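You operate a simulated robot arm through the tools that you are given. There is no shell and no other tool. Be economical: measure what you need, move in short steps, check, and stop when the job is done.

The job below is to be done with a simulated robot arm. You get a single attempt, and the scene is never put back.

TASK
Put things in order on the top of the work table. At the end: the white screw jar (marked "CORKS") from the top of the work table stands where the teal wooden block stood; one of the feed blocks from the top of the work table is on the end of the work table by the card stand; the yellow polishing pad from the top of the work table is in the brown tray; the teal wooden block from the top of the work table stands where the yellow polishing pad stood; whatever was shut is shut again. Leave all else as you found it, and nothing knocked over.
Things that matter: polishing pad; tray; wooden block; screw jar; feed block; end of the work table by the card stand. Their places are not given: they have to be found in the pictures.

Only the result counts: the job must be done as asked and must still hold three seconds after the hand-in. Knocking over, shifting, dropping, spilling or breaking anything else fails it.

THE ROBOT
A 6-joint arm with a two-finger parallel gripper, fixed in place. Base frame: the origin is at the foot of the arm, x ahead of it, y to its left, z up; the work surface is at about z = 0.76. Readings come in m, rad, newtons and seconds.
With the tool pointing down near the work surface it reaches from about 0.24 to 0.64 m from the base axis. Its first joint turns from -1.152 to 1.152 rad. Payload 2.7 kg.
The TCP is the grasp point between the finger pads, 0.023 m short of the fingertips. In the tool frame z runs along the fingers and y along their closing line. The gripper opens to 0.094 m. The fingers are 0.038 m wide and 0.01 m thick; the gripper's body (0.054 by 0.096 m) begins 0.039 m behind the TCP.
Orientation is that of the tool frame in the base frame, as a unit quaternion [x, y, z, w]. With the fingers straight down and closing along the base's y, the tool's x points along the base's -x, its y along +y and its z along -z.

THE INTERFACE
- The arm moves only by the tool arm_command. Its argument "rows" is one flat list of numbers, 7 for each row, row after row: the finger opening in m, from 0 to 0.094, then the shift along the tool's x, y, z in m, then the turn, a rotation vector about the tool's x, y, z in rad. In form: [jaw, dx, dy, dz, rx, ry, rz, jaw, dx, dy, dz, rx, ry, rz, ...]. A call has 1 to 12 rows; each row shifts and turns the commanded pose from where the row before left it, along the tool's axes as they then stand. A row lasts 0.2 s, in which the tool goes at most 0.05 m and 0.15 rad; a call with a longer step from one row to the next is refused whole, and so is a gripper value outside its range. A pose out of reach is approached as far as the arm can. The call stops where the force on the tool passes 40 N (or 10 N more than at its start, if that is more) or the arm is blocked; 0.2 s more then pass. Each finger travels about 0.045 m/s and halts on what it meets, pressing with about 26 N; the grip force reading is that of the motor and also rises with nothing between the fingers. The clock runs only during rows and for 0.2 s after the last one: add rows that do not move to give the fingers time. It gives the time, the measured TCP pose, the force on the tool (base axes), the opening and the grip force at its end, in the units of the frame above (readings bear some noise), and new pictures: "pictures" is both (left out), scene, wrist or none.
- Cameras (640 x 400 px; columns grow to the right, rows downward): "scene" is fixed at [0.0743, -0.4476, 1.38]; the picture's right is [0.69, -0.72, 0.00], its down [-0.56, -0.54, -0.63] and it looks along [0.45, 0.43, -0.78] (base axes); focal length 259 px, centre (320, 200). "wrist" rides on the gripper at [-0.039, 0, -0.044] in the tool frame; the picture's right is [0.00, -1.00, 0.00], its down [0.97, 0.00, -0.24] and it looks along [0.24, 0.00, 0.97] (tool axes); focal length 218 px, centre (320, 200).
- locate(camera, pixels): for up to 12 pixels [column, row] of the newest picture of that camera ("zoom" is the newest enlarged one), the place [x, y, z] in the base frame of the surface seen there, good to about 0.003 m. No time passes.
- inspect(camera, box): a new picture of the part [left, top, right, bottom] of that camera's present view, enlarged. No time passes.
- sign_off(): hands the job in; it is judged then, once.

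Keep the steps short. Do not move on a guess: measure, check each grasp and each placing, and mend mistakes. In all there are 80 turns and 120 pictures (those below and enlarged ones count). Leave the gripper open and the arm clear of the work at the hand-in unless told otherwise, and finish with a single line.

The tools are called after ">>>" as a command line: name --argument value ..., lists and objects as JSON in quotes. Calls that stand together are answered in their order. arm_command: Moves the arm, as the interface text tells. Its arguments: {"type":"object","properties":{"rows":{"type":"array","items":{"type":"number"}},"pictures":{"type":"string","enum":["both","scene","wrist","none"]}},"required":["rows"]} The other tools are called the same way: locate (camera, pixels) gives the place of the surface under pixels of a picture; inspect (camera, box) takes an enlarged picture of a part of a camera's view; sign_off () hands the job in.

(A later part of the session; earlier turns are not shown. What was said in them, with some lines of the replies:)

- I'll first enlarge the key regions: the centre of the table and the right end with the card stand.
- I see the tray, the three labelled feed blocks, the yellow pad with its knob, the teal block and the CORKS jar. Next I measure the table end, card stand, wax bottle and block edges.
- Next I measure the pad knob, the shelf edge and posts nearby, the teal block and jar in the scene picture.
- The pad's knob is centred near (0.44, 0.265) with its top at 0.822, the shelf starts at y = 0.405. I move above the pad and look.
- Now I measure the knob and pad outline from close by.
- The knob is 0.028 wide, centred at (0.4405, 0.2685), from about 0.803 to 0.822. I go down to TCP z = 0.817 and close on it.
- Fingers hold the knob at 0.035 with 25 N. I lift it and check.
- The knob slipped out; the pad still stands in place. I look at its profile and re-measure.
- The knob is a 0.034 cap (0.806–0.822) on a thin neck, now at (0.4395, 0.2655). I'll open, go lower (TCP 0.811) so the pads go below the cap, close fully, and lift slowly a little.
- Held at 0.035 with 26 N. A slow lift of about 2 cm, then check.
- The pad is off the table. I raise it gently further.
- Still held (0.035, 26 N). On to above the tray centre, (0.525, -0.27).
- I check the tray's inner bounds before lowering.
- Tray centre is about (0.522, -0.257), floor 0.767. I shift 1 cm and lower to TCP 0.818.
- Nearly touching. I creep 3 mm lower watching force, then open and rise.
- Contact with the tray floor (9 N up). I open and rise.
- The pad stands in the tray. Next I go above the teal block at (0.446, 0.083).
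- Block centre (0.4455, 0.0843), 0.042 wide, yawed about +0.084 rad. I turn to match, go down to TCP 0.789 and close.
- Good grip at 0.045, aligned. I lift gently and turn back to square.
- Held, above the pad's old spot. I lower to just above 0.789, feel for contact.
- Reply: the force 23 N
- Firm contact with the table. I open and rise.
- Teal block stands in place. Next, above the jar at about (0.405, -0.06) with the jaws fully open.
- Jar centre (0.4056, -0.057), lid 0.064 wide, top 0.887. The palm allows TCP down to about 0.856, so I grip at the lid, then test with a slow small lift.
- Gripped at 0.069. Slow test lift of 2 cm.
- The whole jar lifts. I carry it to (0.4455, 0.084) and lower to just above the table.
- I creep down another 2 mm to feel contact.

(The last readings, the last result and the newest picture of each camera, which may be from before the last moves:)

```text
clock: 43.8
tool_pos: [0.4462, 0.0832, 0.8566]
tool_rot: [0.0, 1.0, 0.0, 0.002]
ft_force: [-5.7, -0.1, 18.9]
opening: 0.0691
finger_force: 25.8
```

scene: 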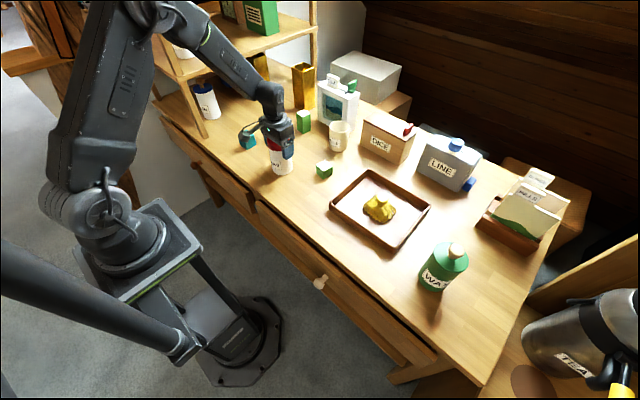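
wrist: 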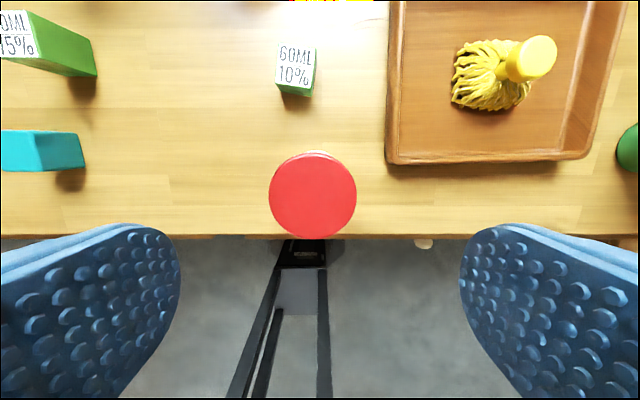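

Contact (19 N). I open and rise straight up.

>>> arm_command --rows '[0.03, 0, 0, -0.0015, 0, 0, 0, 0.094, 0, 0, 0, 0, 0, 0, 0.094, 0, 0, 0, 0, 0, 0, 0.094, 0, 0, 0, 0, 0, 0, 0.094, 0, 0, -0.02, 0, 0, 0, 0.094, 0, 0, -0.04, 0, 0, 0, 0.094, 0, 0, -0.05, 0, 0, 0, 0.094, 0, 0, -0.04, 0, 0, 0, 0.094, 0, 0, 0, 0, 0, 0]' --pictures "both"

```text
clock: 45.8
tool_pos: [0.4449, 0.0843, 1.0063]
tool_rot: [0.001, 1.0, -0.001, 0.001]
ft_force: [-0.6, 0.4, 0.4]
opening: 0.0937
finger_force: 0.0
```

scene: 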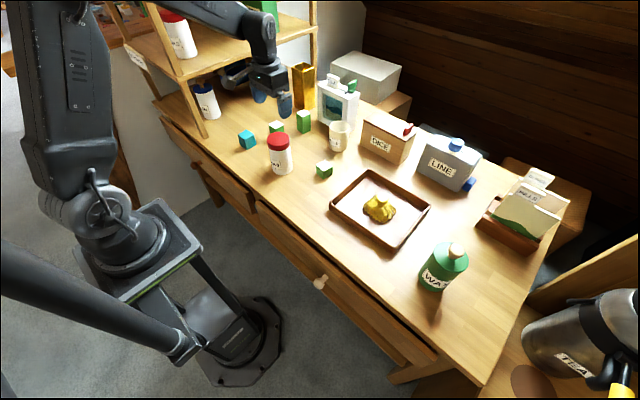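
wrist: 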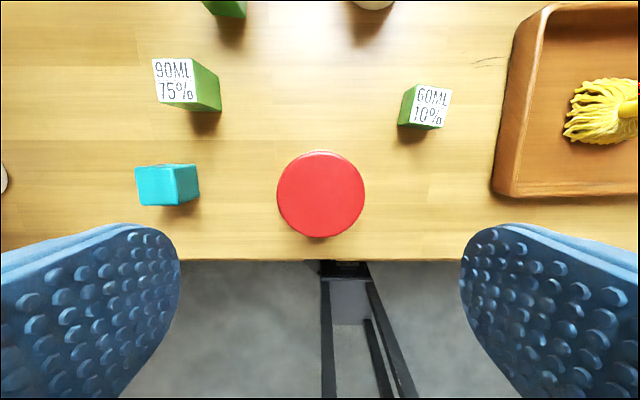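

Jar stands in place. Before picking a feed block, I survey the table end by the card stand.

>>> arm_command --rows '[0.08, 0.005, -0.0445, -0.002, 0, 0, 0, 0.08, 0.005, -0.0445, -0.002, 0, 0, 0, 0.08, 0.005, -0.0445, -0.002, 0, 0, 0, 0.08, 0.005, -0.0445, -0.002, 0, 0, 0, 0.08, 0.005, -0.0445, -0.002, 0, 0, 0, 0.08, 0.005, -0.0445, -0.002, 0, 0, 0, 0.08, 0.005, -0.0445, -0.002, 0, 0, 0, 0.08, 0.005, -0.0445, -0.002, 0, 0, 0, 0.08, 0.005, -0.0445, -0.002, 0, 0, 0, 0.08, 0.005, -0.0445, -0.002, 0, 0, 0, 0.08, 0.005, -0.0445, 0, 0, 0, 0, 0.08, 0, 0, 0, 0, 0, 0]' --pictures "both"

```text
clock: 48.4
tool_pos: [0.3909, -0.4086, 1.0248]
tool_rot: [-0.001, 1.0, -0.001, 0.001]
ft_force: [-0.6, -0.2, 0.6]
opening: 0.0801
finger_force: 0.1
```

scene: 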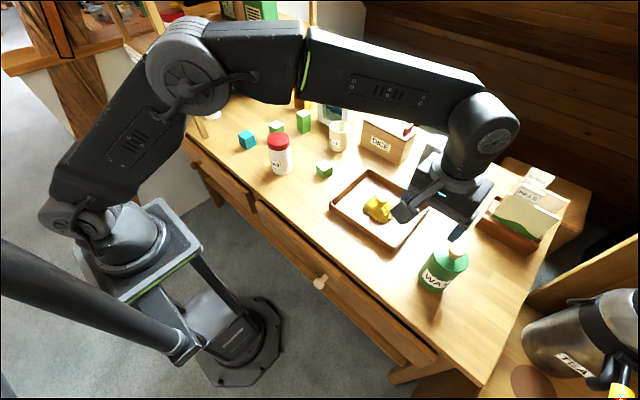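
wrist: 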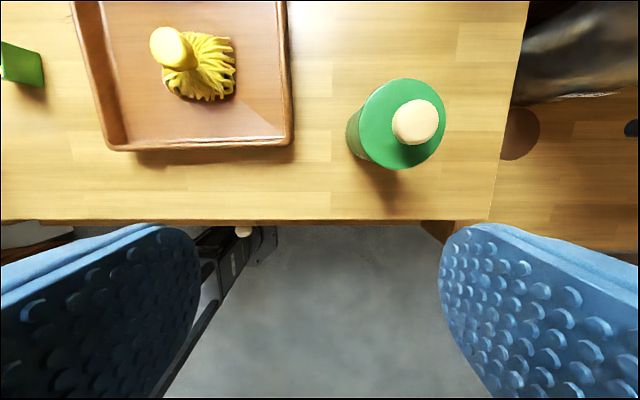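

>>> locate --camera "wrist" --pixels '[[490, 216], [300, 216], [400, 122], [350, 130], [445, 115], [395, 80], [385, 165], [445, 160], [470, 190], [480, 140], [500, 100], [520, 30]]'

>>> inspect --camera "scene" --box '[410, 170, 580, 390]'

>>> locate --camera "scene" --pixels '[[476, 224], [526, 254], [480, 217], [505, 245], [540, 250], [490, 380], [475, 260]]'

```text
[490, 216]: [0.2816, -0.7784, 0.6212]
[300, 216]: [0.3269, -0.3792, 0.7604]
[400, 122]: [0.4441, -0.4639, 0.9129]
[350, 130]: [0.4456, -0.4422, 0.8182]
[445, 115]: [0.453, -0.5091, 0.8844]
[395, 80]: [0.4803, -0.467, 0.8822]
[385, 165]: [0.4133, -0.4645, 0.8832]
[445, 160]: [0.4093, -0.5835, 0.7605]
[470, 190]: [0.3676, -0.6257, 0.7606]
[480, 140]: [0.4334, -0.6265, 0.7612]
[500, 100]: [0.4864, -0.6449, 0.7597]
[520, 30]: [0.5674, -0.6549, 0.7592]
```

```text
1.82 times, centred on (495, 280) of scene
```

zoom: 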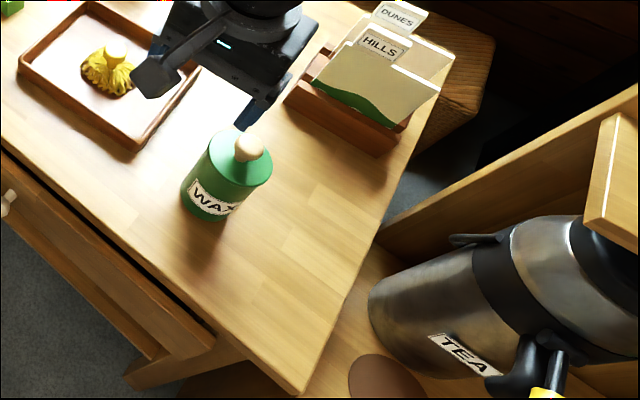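

```text
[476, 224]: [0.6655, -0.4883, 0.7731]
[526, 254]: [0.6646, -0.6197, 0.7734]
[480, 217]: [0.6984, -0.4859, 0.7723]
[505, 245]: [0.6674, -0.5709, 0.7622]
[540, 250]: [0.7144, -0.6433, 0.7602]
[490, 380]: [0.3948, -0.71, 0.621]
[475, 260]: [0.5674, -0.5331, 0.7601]
```

The table end strip beyond the WAX bottle (bottle about (0.446, -0.475), table end y = -0.655, front edge x = 0.325) is clear around (0.37, -0.56). That is r = 0.67, so it needs an outward tilt; I test that reach empty first: yaw -0.98, tilt 0.4, then move over it.

>>> arm_command --rows '[0.08, 0, 0, 0, 0, 0, 0.14, 0.08, 0, 0, 0, 0, 0, 0.14, 0.08, 0, 0, 0, 0, 0, 0.14, 0.08, 0, 0, 0, 0, 0, 0.14, 0.08, 0, 0, 0, 0, 0, 0.14, 0.08, 0, 0, 0, 0, 0, 0.14, 0.08, 0, 0, 0, 0, 0, 0.14, 0.08, 0, 0, 0, 0, -0.1, 0, 0.08, 0, 0, 0, 0, -0.1, 0, 0.08, 0, 0, 0, 0, -0.1, 0, 0.08, 0, 0, 0, 0, -0.1, 0, 0.08, 0, 0, 0, 0, 0, 0]' --pictures "none"

>>> arm_command --rows '[0.08, -0.027, -0.0258, 0.0114, 0, 0, 0, 0.08, -0.027, -0.0258, 0.0114, 0, 0, 0, 0.08, -0.027, -0.0258, 0.0114, 0, 0, 0, 0.08, -0.027, -0.0258, 0.0114, 0, 0, 0, 0.08, 0, 0, 0, 0, 0, 0]' --pictures "both"

```text
clock: 51.0
tool_pos: [0.3906, -0.4055, 1.0264]
tool_rot: [0.461, 0.865, -0.094, 0.176]
ft_force: [0.1, 0.8, -0.3]
opening: 0.0801
finger_force: 0.1
```

```text
clock: 52.2
tool_pos: [0.3695, -0.5633, 1.0267]
tool_rot: [0.46, 0.865, -0.094, 0.175]
ft_force: [-0.4, 0.2, 0.3]
opening: 0.0801
finger_force: 0.1
```

scene: 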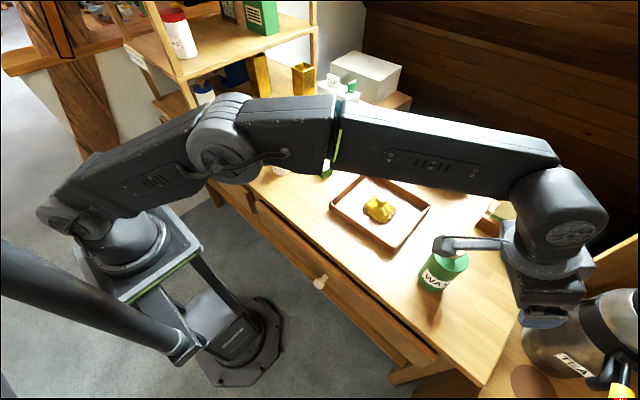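
wrist: 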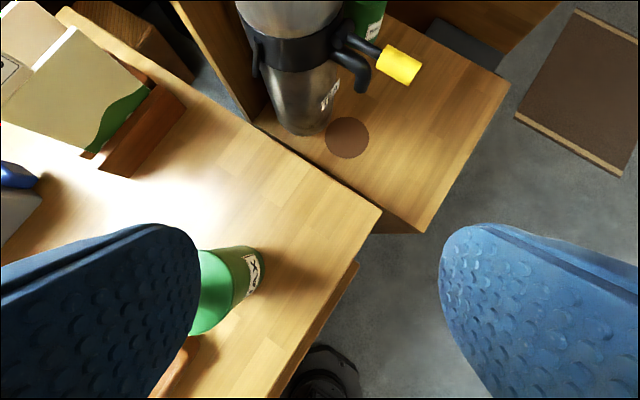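

Reached fine at height. I test descending here to z about 0.80 with jaws at 0.055 (clear of the bottle by ~3 cm).

>>> arm_command --rows '[0.055, 0, 0, 0, 0, 0, 0, 0.055, 0.0143, 0, 0.0338, 0, 0, 0, 0.055, 0.0143, 0, 0.0338, 0, 0, 0, 0.055, 0.0143, 0, 0.0338, 0, 0, 0, 0.055, 0.0143, 0, 0.0338, 0, 0, 0, 0.055, 0.0143, 0, 0.0338, 0, 0, 0, 0.055, 0.0117, 0, 0.0276, 0, 0, 0, 0.055, 0, 0, 0, 0, 0, 0]' --pictures "both"

```text
clock: 54.0
tool_pos: [0.3706, -0.5602, 0.8113]
tool_rot: [0.461, 0.865, -0.094, 0.175]
ft_force: [0.2, -0.1, 0.0]
opening: 0.055
finger_force: 0.0
```

scene: 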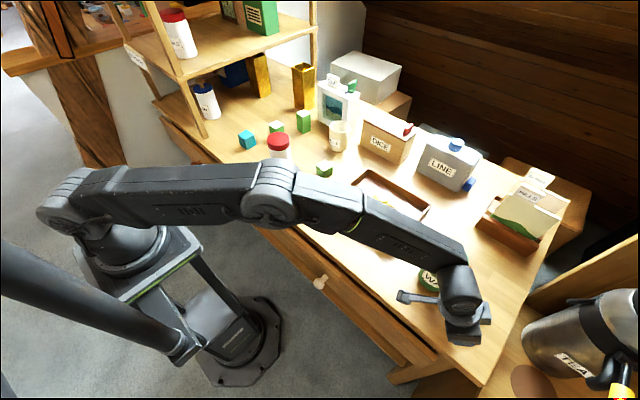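
wrist: 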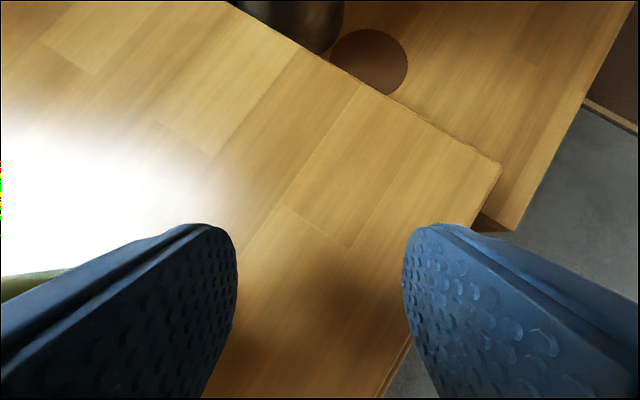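

The spot is reachable. I back straight up and inward.

>>> arm_command --rows '[0.055, -0.0168, 0, -0.0395, 0, 0, 0, 0.055, -0.0168, 0, -0.0395, 0, 0, 0, 0.055, -0.0168, 0, -0.0395, 0, 0, 0, 0.055, -0.0168, 0, -0.0395, 0, 0, 0, 0.055, -0.0168, 0, -0.0395, 0, 0, 0, 0.08, 0.0306, 0.0223, -0.0129, 0, 0, 0, 0.08, 0.0306, 0.0223, -0.0129, 0, 0, 0, 0.08, 0.0306, 0.0223, -0.0129, 0, 0, 0, 0.08, 0.0306, 0.0223, -0.0129, 0, 0, 0, 0.08, 0.0306, 0.0223, -0.0129, 0, 0, 0]' --pictures "none"

>>> arm_command --rows '[0.08, 0, 0, 0, -0.0545, 0, -0.1289, 0.08, 0, 0, 0, -0.0545, 0, -0.1289, 0.08, 0, 0, 0, -0.0545, 0, -0.1289, 0.08, 0, 0, 0, -0.0545, 0, -0.1289, 0.08, 0, 0, 0, -0.0545, 0, -0.1289, 0.08, 0, 0, 0, -0.0545, 0, -0.1289, 0.08, 0, 0, 0, -0.0545, 0, -0.1289, 0.08, 0, 0, 0, 0, 0, 0]' --pictures "none"

```text
clock: 56.2
tool_pos: [0.3693, -0.3613, 1.0272]
tool_rot: [0.462, 0.864, -0.093, 0.175]
ft_force: [0.4, -0.3, 0.2]
opening: 0.0798
finger_force: 0.1
```

```text
clock: 58.0
tool_pos: [0.3702, -0.3608, 1.0272]
tool_rot: [0.0, 0.98, 0.0, 0.199]
ft_force: [-0.1, -0.3, -0.6]
opening: 0.08
finger_force: 0.1
```

Now sideways in y to view the 90ML block (near (0.543, 0.224)).

>>> arm_command --rows '[0.08, -0.0023, 0.0484, 0.001, 0, 0, 0, 0.08, -0.0023, 0.0484, 0.001, 0, 0, 0, 0.08, -0.0023, 0.0484, 0.001, 0, 0, 0, 0.08, -0.0023, 0.0484, 0.001, 0, 0, 0, 0.08, -0.0023, 0.0484, 0.001, 0, 0, 0, 0.08, -0.0023, 0.0484, 0.001, 0, 0, 0, 0.08, -0.0023, 0.0484, 0.001, 0, 0, 0, 0.08, -0.0023, 0.0484, 0.001, 0, 0, 0, 0.08, -0.0023, 0.0484, 0.001, 0, 0, 0, 0.08, -0.0023, 0.0484, 0.001, 0, 0, 0, 0.08, -0.0023, 0.0484, 0.001, 0, 0, 0, 0.08, -0.0023, 0.0484, 0.001, 0, 0, 0]' --pictures "none"

>>> arm_command --rows '[0.08, 0, 0, 0, 0, 0, 0]' --pictures "both"

```text
clock: 60.6
tool_pos: [0.4003, 0.2209, 1.0268]
tool_rot: [0.0, 0.98, -0.001, 0.198]
ft_force: [0.8, -0.5, 0.0]
opening: 0.0799
finger_force: 0.1
```

```text
clock: 61.0
tool_pos: [0.4002, 0.2202, 1.0258]
tool_rot: [-0.001, 0.98, 0.001, 0.2]
ft_force: [0.0, -0.1, 0.6]
opening: 0.0801
finger_force: 0.1
```

scene: 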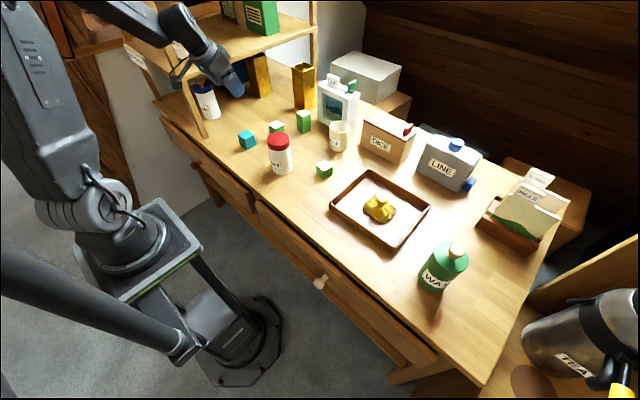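
wrist: 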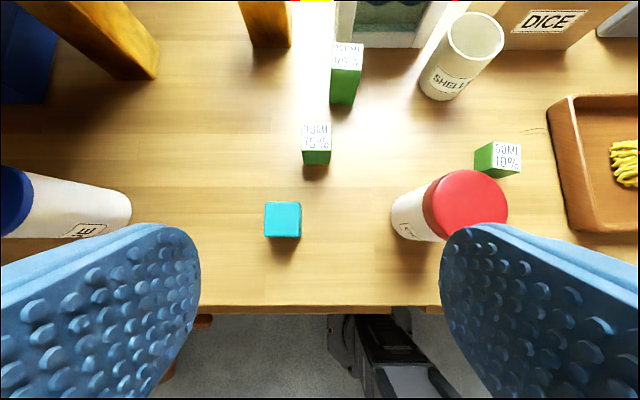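

>>> inspect --camera "wrist" --box '[280, 105, 344, 180]'

>>> locate --camera "wrist" --pixels '[[303, 125], [328, 124], [331, 149], [303, 151], [316, 137], [304, 163], [330, 162], [331, 103], [358, 102], [334, 75], [360, 75]]'

```text
5.33 times, centred on (312, 142) of wrist
```

zoom: 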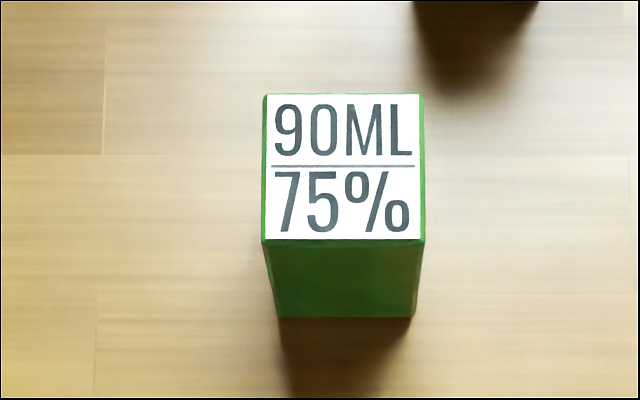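

```text
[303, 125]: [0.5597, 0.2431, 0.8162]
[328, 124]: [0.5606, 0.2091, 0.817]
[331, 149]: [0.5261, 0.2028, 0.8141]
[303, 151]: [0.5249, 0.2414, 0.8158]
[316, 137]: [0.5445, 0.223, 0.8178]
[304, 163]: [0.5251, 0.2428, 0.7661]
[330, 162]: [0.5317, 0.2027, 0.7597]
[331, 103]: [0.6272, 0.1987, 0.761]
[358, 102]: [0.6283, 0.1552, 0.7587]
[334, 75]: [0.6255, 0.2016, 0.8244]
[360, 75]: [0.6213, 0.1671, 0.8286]
```

90ML block centre (0.543, 0.2235), 0.037 square, top 0.816, square to the base. I move over it with the tilt kept.

>>> arm_command --rows '[0.08, -0.0232, 0.0008, 0.0369, 0, 0, 0, 0.08, -0.0232, 0.0008, 0.0369, 0, 0, 0, 0.08, -0.0232, 0.0008, 0.0369, 0, 0, 0, 0.08, -0.0232, 0.0008, 0.0369, 0, 0, 0, 0.08, 0, 0, 0, 0, 0, 0]' --pictures "both"

```text
clock: 62.2
tool_pos: [0.5447, 0.2221, 0.9265]
tool_rot: [-0.001, 0.98, 0.0, 0.199]
ft_force: [-0.1, -0.3, 0.3]
opening: 0.0799
finger_force: 0.1
```

scene: 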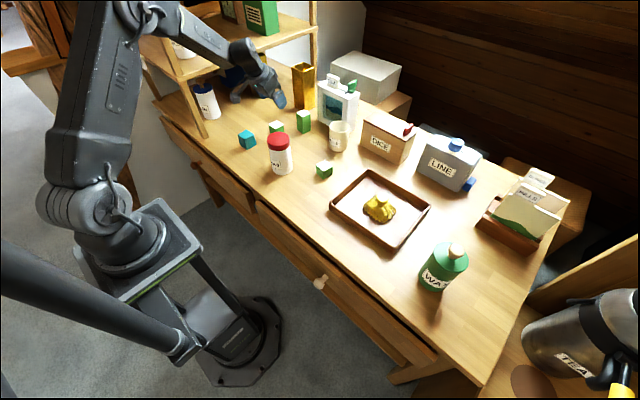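
wrist: 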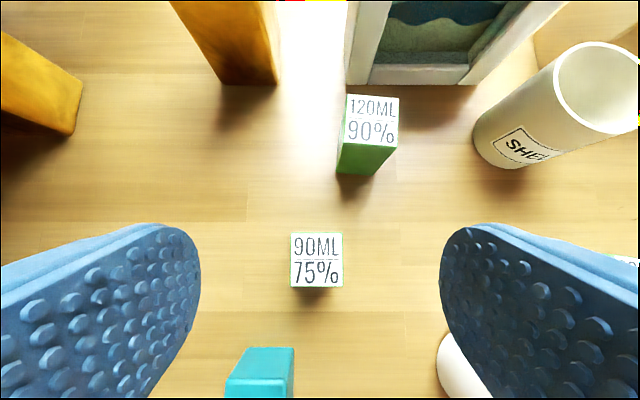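

Lined up. I go straight down to TCP 0.797 and close.

>>> arm_command --rows '[0.08, 0.0127, 0, 0.0299, 0, 0, 0, 0.08, 0.0127, 0, 0.0299, 0, 0, 0, 0.08, 0.0127, 0, 0.0299, 0, 0, 0, 0.08, 0.0123, 0, 0.029, 0, 0, 0, 0.08, 0, 0, 0, 0, 0, 0, 0.01, 0, 0, 0, 0, 0, 0, 0.01, 0, 0, 0, 0, 0, 0, 0.01, 0, 0, 0, 0, 0, 0, 0.01, 0, 0, 0, 0, 0, 0, 0.01, 0, 0, 0, 0, 0, 0]' --pictures "scene"

>>> inspect --camera "scene" --box '[230, 70, 330, 170]'

```text
clock: 64.4
tool_pos: [0.5424, 0.2229, 0.7972]
tool_rot: [0.0, 0.98, -0.001, 0.199]
ft_force: [-0.1, -0.5, 0.0]
opening: 0.0395
finger_force: 26.2
```

scene: 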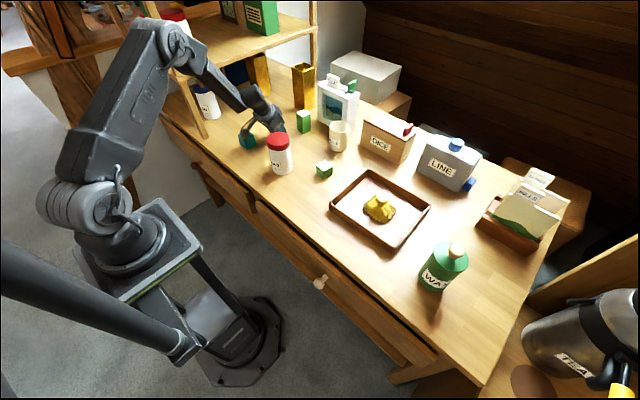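

```text
4.00 times, centred on (280, 120) of scene
```

zoom: 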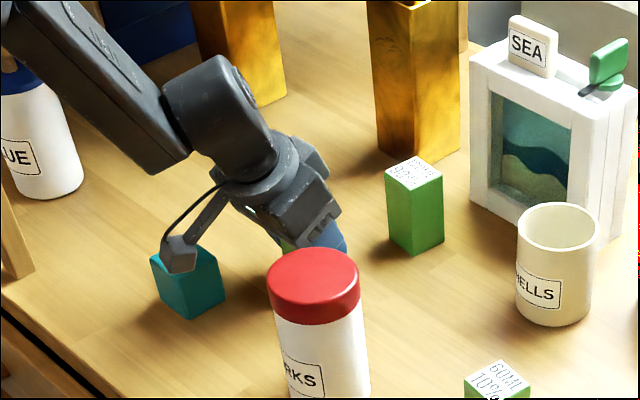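

Gripped at 0.0395, 26 N. Lift slowly straight up.

>>> arm_command --rows '[0.01, -0.0016, 0, -0.0037, 0, 0, 0, 0.01, -0.0031, 0, -0.0074, 0, 0, 0, 0.01, -0.0047, 0, -0.011, 0, 0, 0, 0.01, -0.0078, 0, -0.0184, 0, 0, 0, 0.01, -0.0117, 0, -0.0276, 0, 0, 0, 0.01, -0.0117, 0, -0.0276, 0, 0, 0, 0.01, -0.0117, 0, -0.0276, 0, 0, 0, 0.01, -0.0117, 0, -0.0276, 0, 0, 0, 0.01, -0.0117, 0, -0.0276, 0, 0, 0, 0.01, 0, 0, 0, 0, 0, 0]' --pictures "both"

```text
clock: 66.6
tool_pos: [0.5439, 0.2231, 0.9909]
tool_rot: [0.0, 0.98, 0.0, 0.198]
ft_force: [0.0, 0.5, -1.3]
opening: 0.0397
finger_force: 26.6
```

scene: 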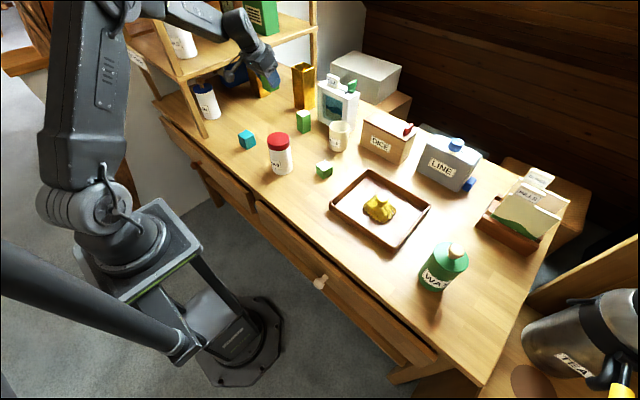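
wrist: 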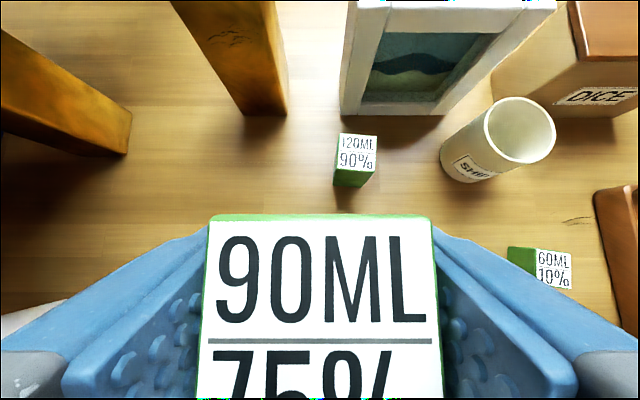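

Block held and teal undisturbed. I carry it toward the right end at height ~1.02.

>>> arm_command --rows '[0.01, 0.0093, -0.0182, -0.006, 0, 0, 0, 0.01, 0.0093, -0.0364, -0.006, 0, 0, 0, 0.01, 0.0093, -0.0364, -0.006, 0, 0, 0, 0.01, 0.0093, -0.0364, -0.006, 0, 0, 0, 0.01, 0.0093, -0.0364, -0.006, 0, 0, 0, 0.01, 0.0093, -0.0364, -0.006, 0, 0, 0, 0.01, 0.0093, -0.0364, -0.006, 0, 0, 0, 0.01, 0.0093, -0.0364, -0.006, 0, 0, 0]' --pictures "none"

>>> arm_command --rows '[0.01, 0.0093, -0.0364, -0.006, 0, 0, 0, 0.01, 0.0093, -0.0364, -0.006, 0, 0, 0, 0.01, 0.0093, -0.0364, -0.006, 0, 0, 0, 0.01, 0.0093, -0.0364, -0.006, 0, 0, 0, 0.01, 0.0093, -0.0364, -0.006, 0, 0, 0, 0.01, 0.0093, -0.0364, -0.006, 0, 0, 0, 0.01, 0.0093, -0.0364, -0.006, 0, 0, 0, 0.01, 0.0093, -0.0364, -0.006, 0, 0, 0, 0.01, 0, -0.0182, 0, 0, 0, 0, 0.01, 0, 0, 0, 0, 0, 0]' --pictures "none"

>>> arm_command --rows '[0.01, 0, 0, 0, 0.0545, 0, 0.1289, 0.01, 0, 0, 0, 0.0545, 0, 0.1289, 0.01, 0, 0, 0, 0.0545, 0, 0.1289, 0.01, 0, 0, 0, 0.0545, 0, 0.1289, 0.01, 0, 0, 0, 0.0545, 0, 0.1289, 0.01, 0, 0, 0, 0.0545, 0, 0.1289, 0.01, 0, 0, 0, 0.0545, 0, 0.1289, 0.01, 0, 0, 0, 0, 0, 0]' --pictures "scene"

```text
clock: 68.4
tool_pos: [0.4557, -0.0504, 1.0073]
tool_rot: [0.0, 0.98, -0.002, 0.199]
ft_force: [-0.2, -0.4, -0.3]
opening: 0.0398
finger_force: 25.6
```

```text
clock: 70.6
tool_pos: [0.3684, -0.3603, 1.0223]
tool_rot: [0.0, 0.98, -0.001, 0.199]
ft_force: [-0.4, 0.8, -0.4]
opening: 0.0398
finger_force: 25.8
```

```text
clock: 72.4
tool_pos: [0.3687, -0.3596, 1.0238]
tool_rot: [0.462, 0.865, -0.093, 0.175]
ft_force: [0.4, 0.0, -0.9]
opening: 0.0397
finger_force: 26.1
```

scene: 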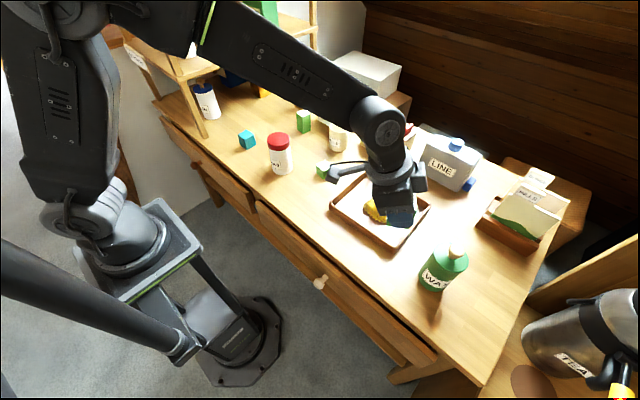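

Held. I move over the spot (0.373, -0.558), then lower to about 1.5 cm above the table.

>>> arm_command --rows '[0.01, -0.0307, -0.0214, 0.013, 0, 0, 0, 0.01, -0.0307, -0.0214, 0.013, 0, 0, 0, 0.01, -0.0307, -0.0214, 0.013, 0, 0, 0, 0.01, -0.0307, -0.0214, 0.013, 0, 0, 0, 0.01, -0.0307, -0.0214, 0.013, 0, 0, 0, 0.01, 0.0138, 0, 0.0326, 0, 0, 0, 0.01, 0.0138, 0, 0.0326, 0, 0, 0, 0.01, 0.0138, 0, 0.0326, 0, 0, 0, 0.01, 0.0138, 0, 0.0326, 0, 0, 0, 0.01, 0.0138, 0, 0.0326, 0, 0, 0, 0.01, 0.0138, 0, 0.0326, 0, 0, 0, 0.01, 0, 0, 0, 0, 0, 0]' --pictures "both"

```text
clock: 75.0
tool_pos: [0.3729, -0.5586, 0.8091]
tool_rot: [0.461, 0.865, -0.093, 0.175]
ft_force: [1.0, -0.6, -1.6]
opening: 0.0395
finger_force: 26.1
```

scene: 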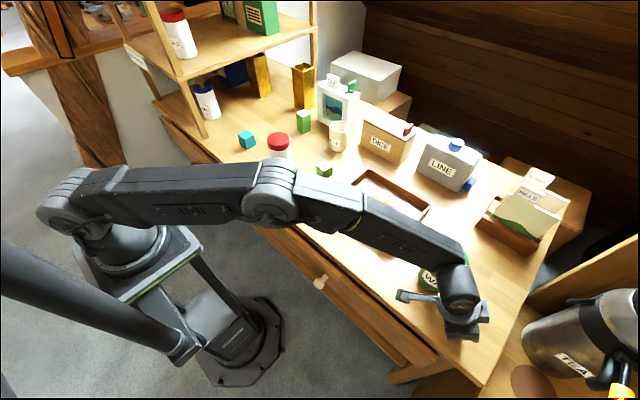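
wrist: 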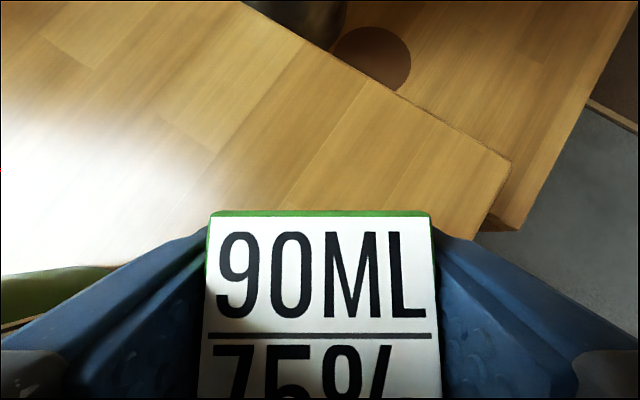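

I lower to 0.799 and then creep to contact.

>>> arm_command --rows '[0.01, 0.0023, 0, 0.0055, 0, 0, 0, 0.01, 0.0014, 0, 0.0032, 0, 0, 0, 0.01, 0.0004, 0, 0.0009, 0, 0, 0, 0.01, 0, 0, 0, 0, 0, 0]' --pictures "none"

>>> arm_command --rows '[0.01, 0.0004, 0, 0.0009, 0, 0, 0, 0.01, 0.0002, 0, 0.0005, 0, 0, 0]' --pictures "none"

```text
clock: 76.0
tool_pos: [0.3734, -0.5569, 0.7995]
tool_rot: [0.46, 0.866, -0.093, 0.175]
ft_force: [-0.1, 0.3, -1.1]
opening: 0.0397
finger_force: 26.0
```

```text
clock: 76.6
tool_pos: [0.3721, -0.559, 0.7966]
tool_rot: [0.461, 0.865, -0.093, 0.176]
ft_force: [-0.4, 0.4, 1.9]
opening: 0.0396
finger_force: 25.5
```

Just touching. I open to 0.06 and check.

>>> arm_command --rows '[0.01, 0.0002, 0, 0.0005, 0, 0, 0, 0.06, 0, 0, 0, 0, 0, 0, 0.06, 0, 0, 0, 0, 0, 0, 0.06, 0, 0, 0, 0, 0, 0]' --pictures "wrist"

```text
clock: 77.6
tool_pos: [0.372, -0.5571, 0.7981]
tool_rot: [0.461, 0.865, -0.093, 0.175]
ft_force: [0.2, -0.3, 0.4]
opening: 0.0599
finger_force: 0.2
```

wrist: 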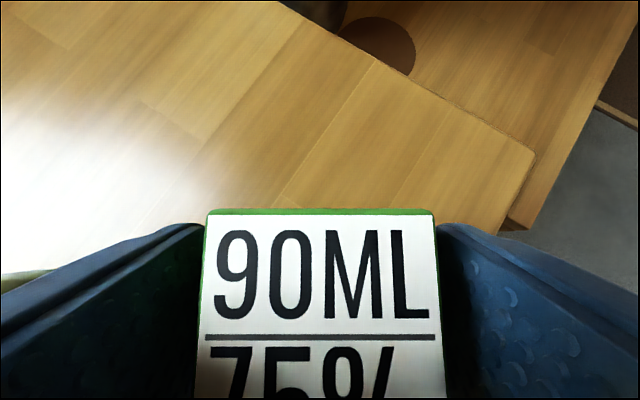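

Released cleanly with gaps on both sides. I rise straight up and move inward.

>>> arm_command --rows '[0.06, -0.0078, 0, -0.0184, 0, 0, 0, 0.06, -0.0156, 0, -0.0368, 0, 0, 0, 0.06, -0.0168, 0, -0.0395, 0, 0, 0, 0.06, -0.0168, 0, -0.0395, 0, 0, 0, 0.06, -0.0168, 0, -0.0395, 0, 0, 0, 0.06, -0.0168, 0, -0.0395, 0, 0, 0, 0.08, 0.0306, 0.0223, -0.0129, 0, 0, 0, 0.08, 0.0306, 0.0223, -0.0129, 0, 0, 0, 0.08, 0.0306, 0.0223, -0.0129, 0, 0, 0, 0.08, 0.0306, 0.0223, -0.0129, 0, 0, 0, 0.08, 0.0306, 0.0223, -0.0129, 0, 0, 0, 0.08, 0, 0, 0, 0, 0, 0]' --pictures "both"

>>> inspect --camera "scene" --box '[400, 170, 580, 390]'

```text
clock: 80.2
tool_pos: [0.3726, -0.3572, 1.028]
tool_rot: [0.46, 0.865, -0.093, 0.177]
ft_force: [0.3, -0.1, -0.3]
opening: 0.0804
finger_force: 0.1
```

scene: 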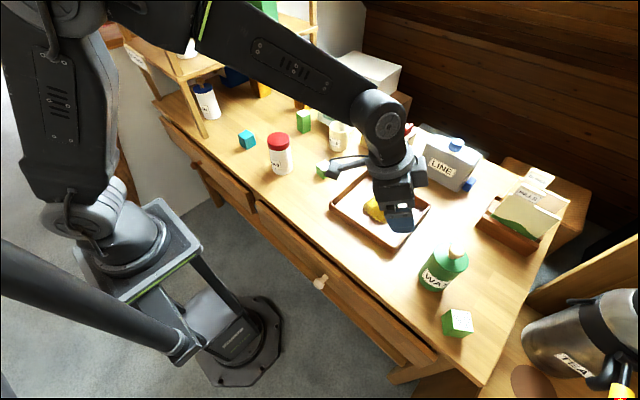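
wrist: 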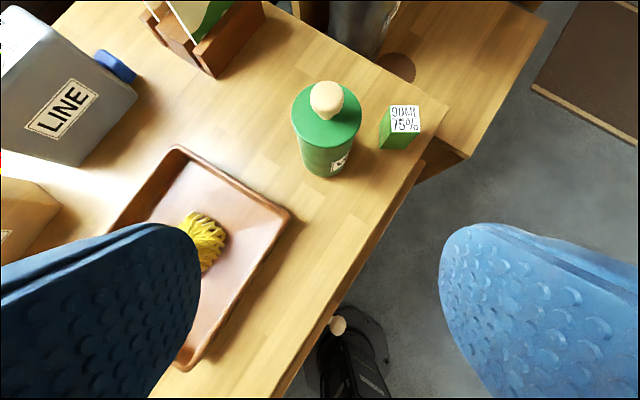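

```text
1.82 times, centred on (490, 280) of scene
```

zoom: 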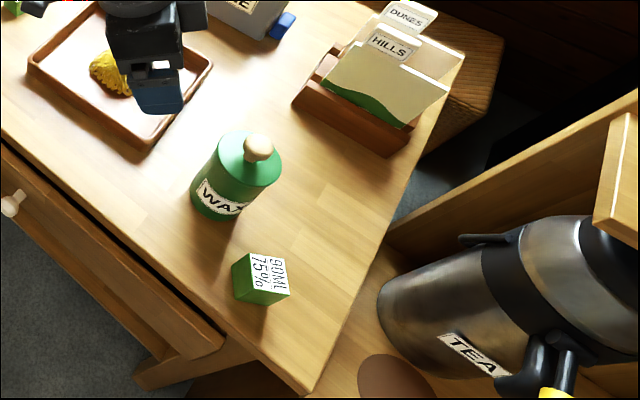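

The block stands on the table end. Final check of teal block, jar and pad positions.

>>> locate --camera "scene" --pixels '[[247, 134], [278, 139], [457, 316], [324, 167]]'

>>> inspect --camera "scene" --box '[140, 60, 460, 260]'

```text
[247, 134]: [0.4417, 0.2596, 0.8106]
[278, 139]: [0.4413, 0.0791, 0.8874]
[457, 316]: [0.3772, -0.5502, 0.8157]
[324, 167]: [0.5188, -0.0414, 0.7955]
```

```text
2.00 times, centred on (300, 160) of scene
```

zoom: 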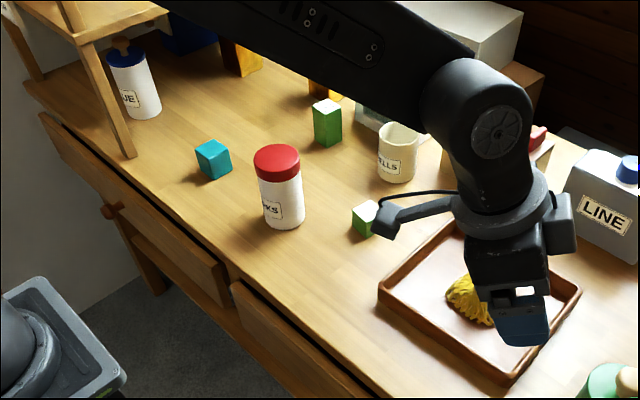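

All four items are where they should be, everything is upright, the gripper is open and the arm is clear at z = 1.03. I hand in.

>>> sign_off

```text
The job is handed in.
```

The job is handed in: the pad is in the tray, the teal block is on the pad's old spot, the CORKS jar is on the teal block's old spot, the 90ML feed block is on the table end by the card stand, and nothing was opened or knocked over.
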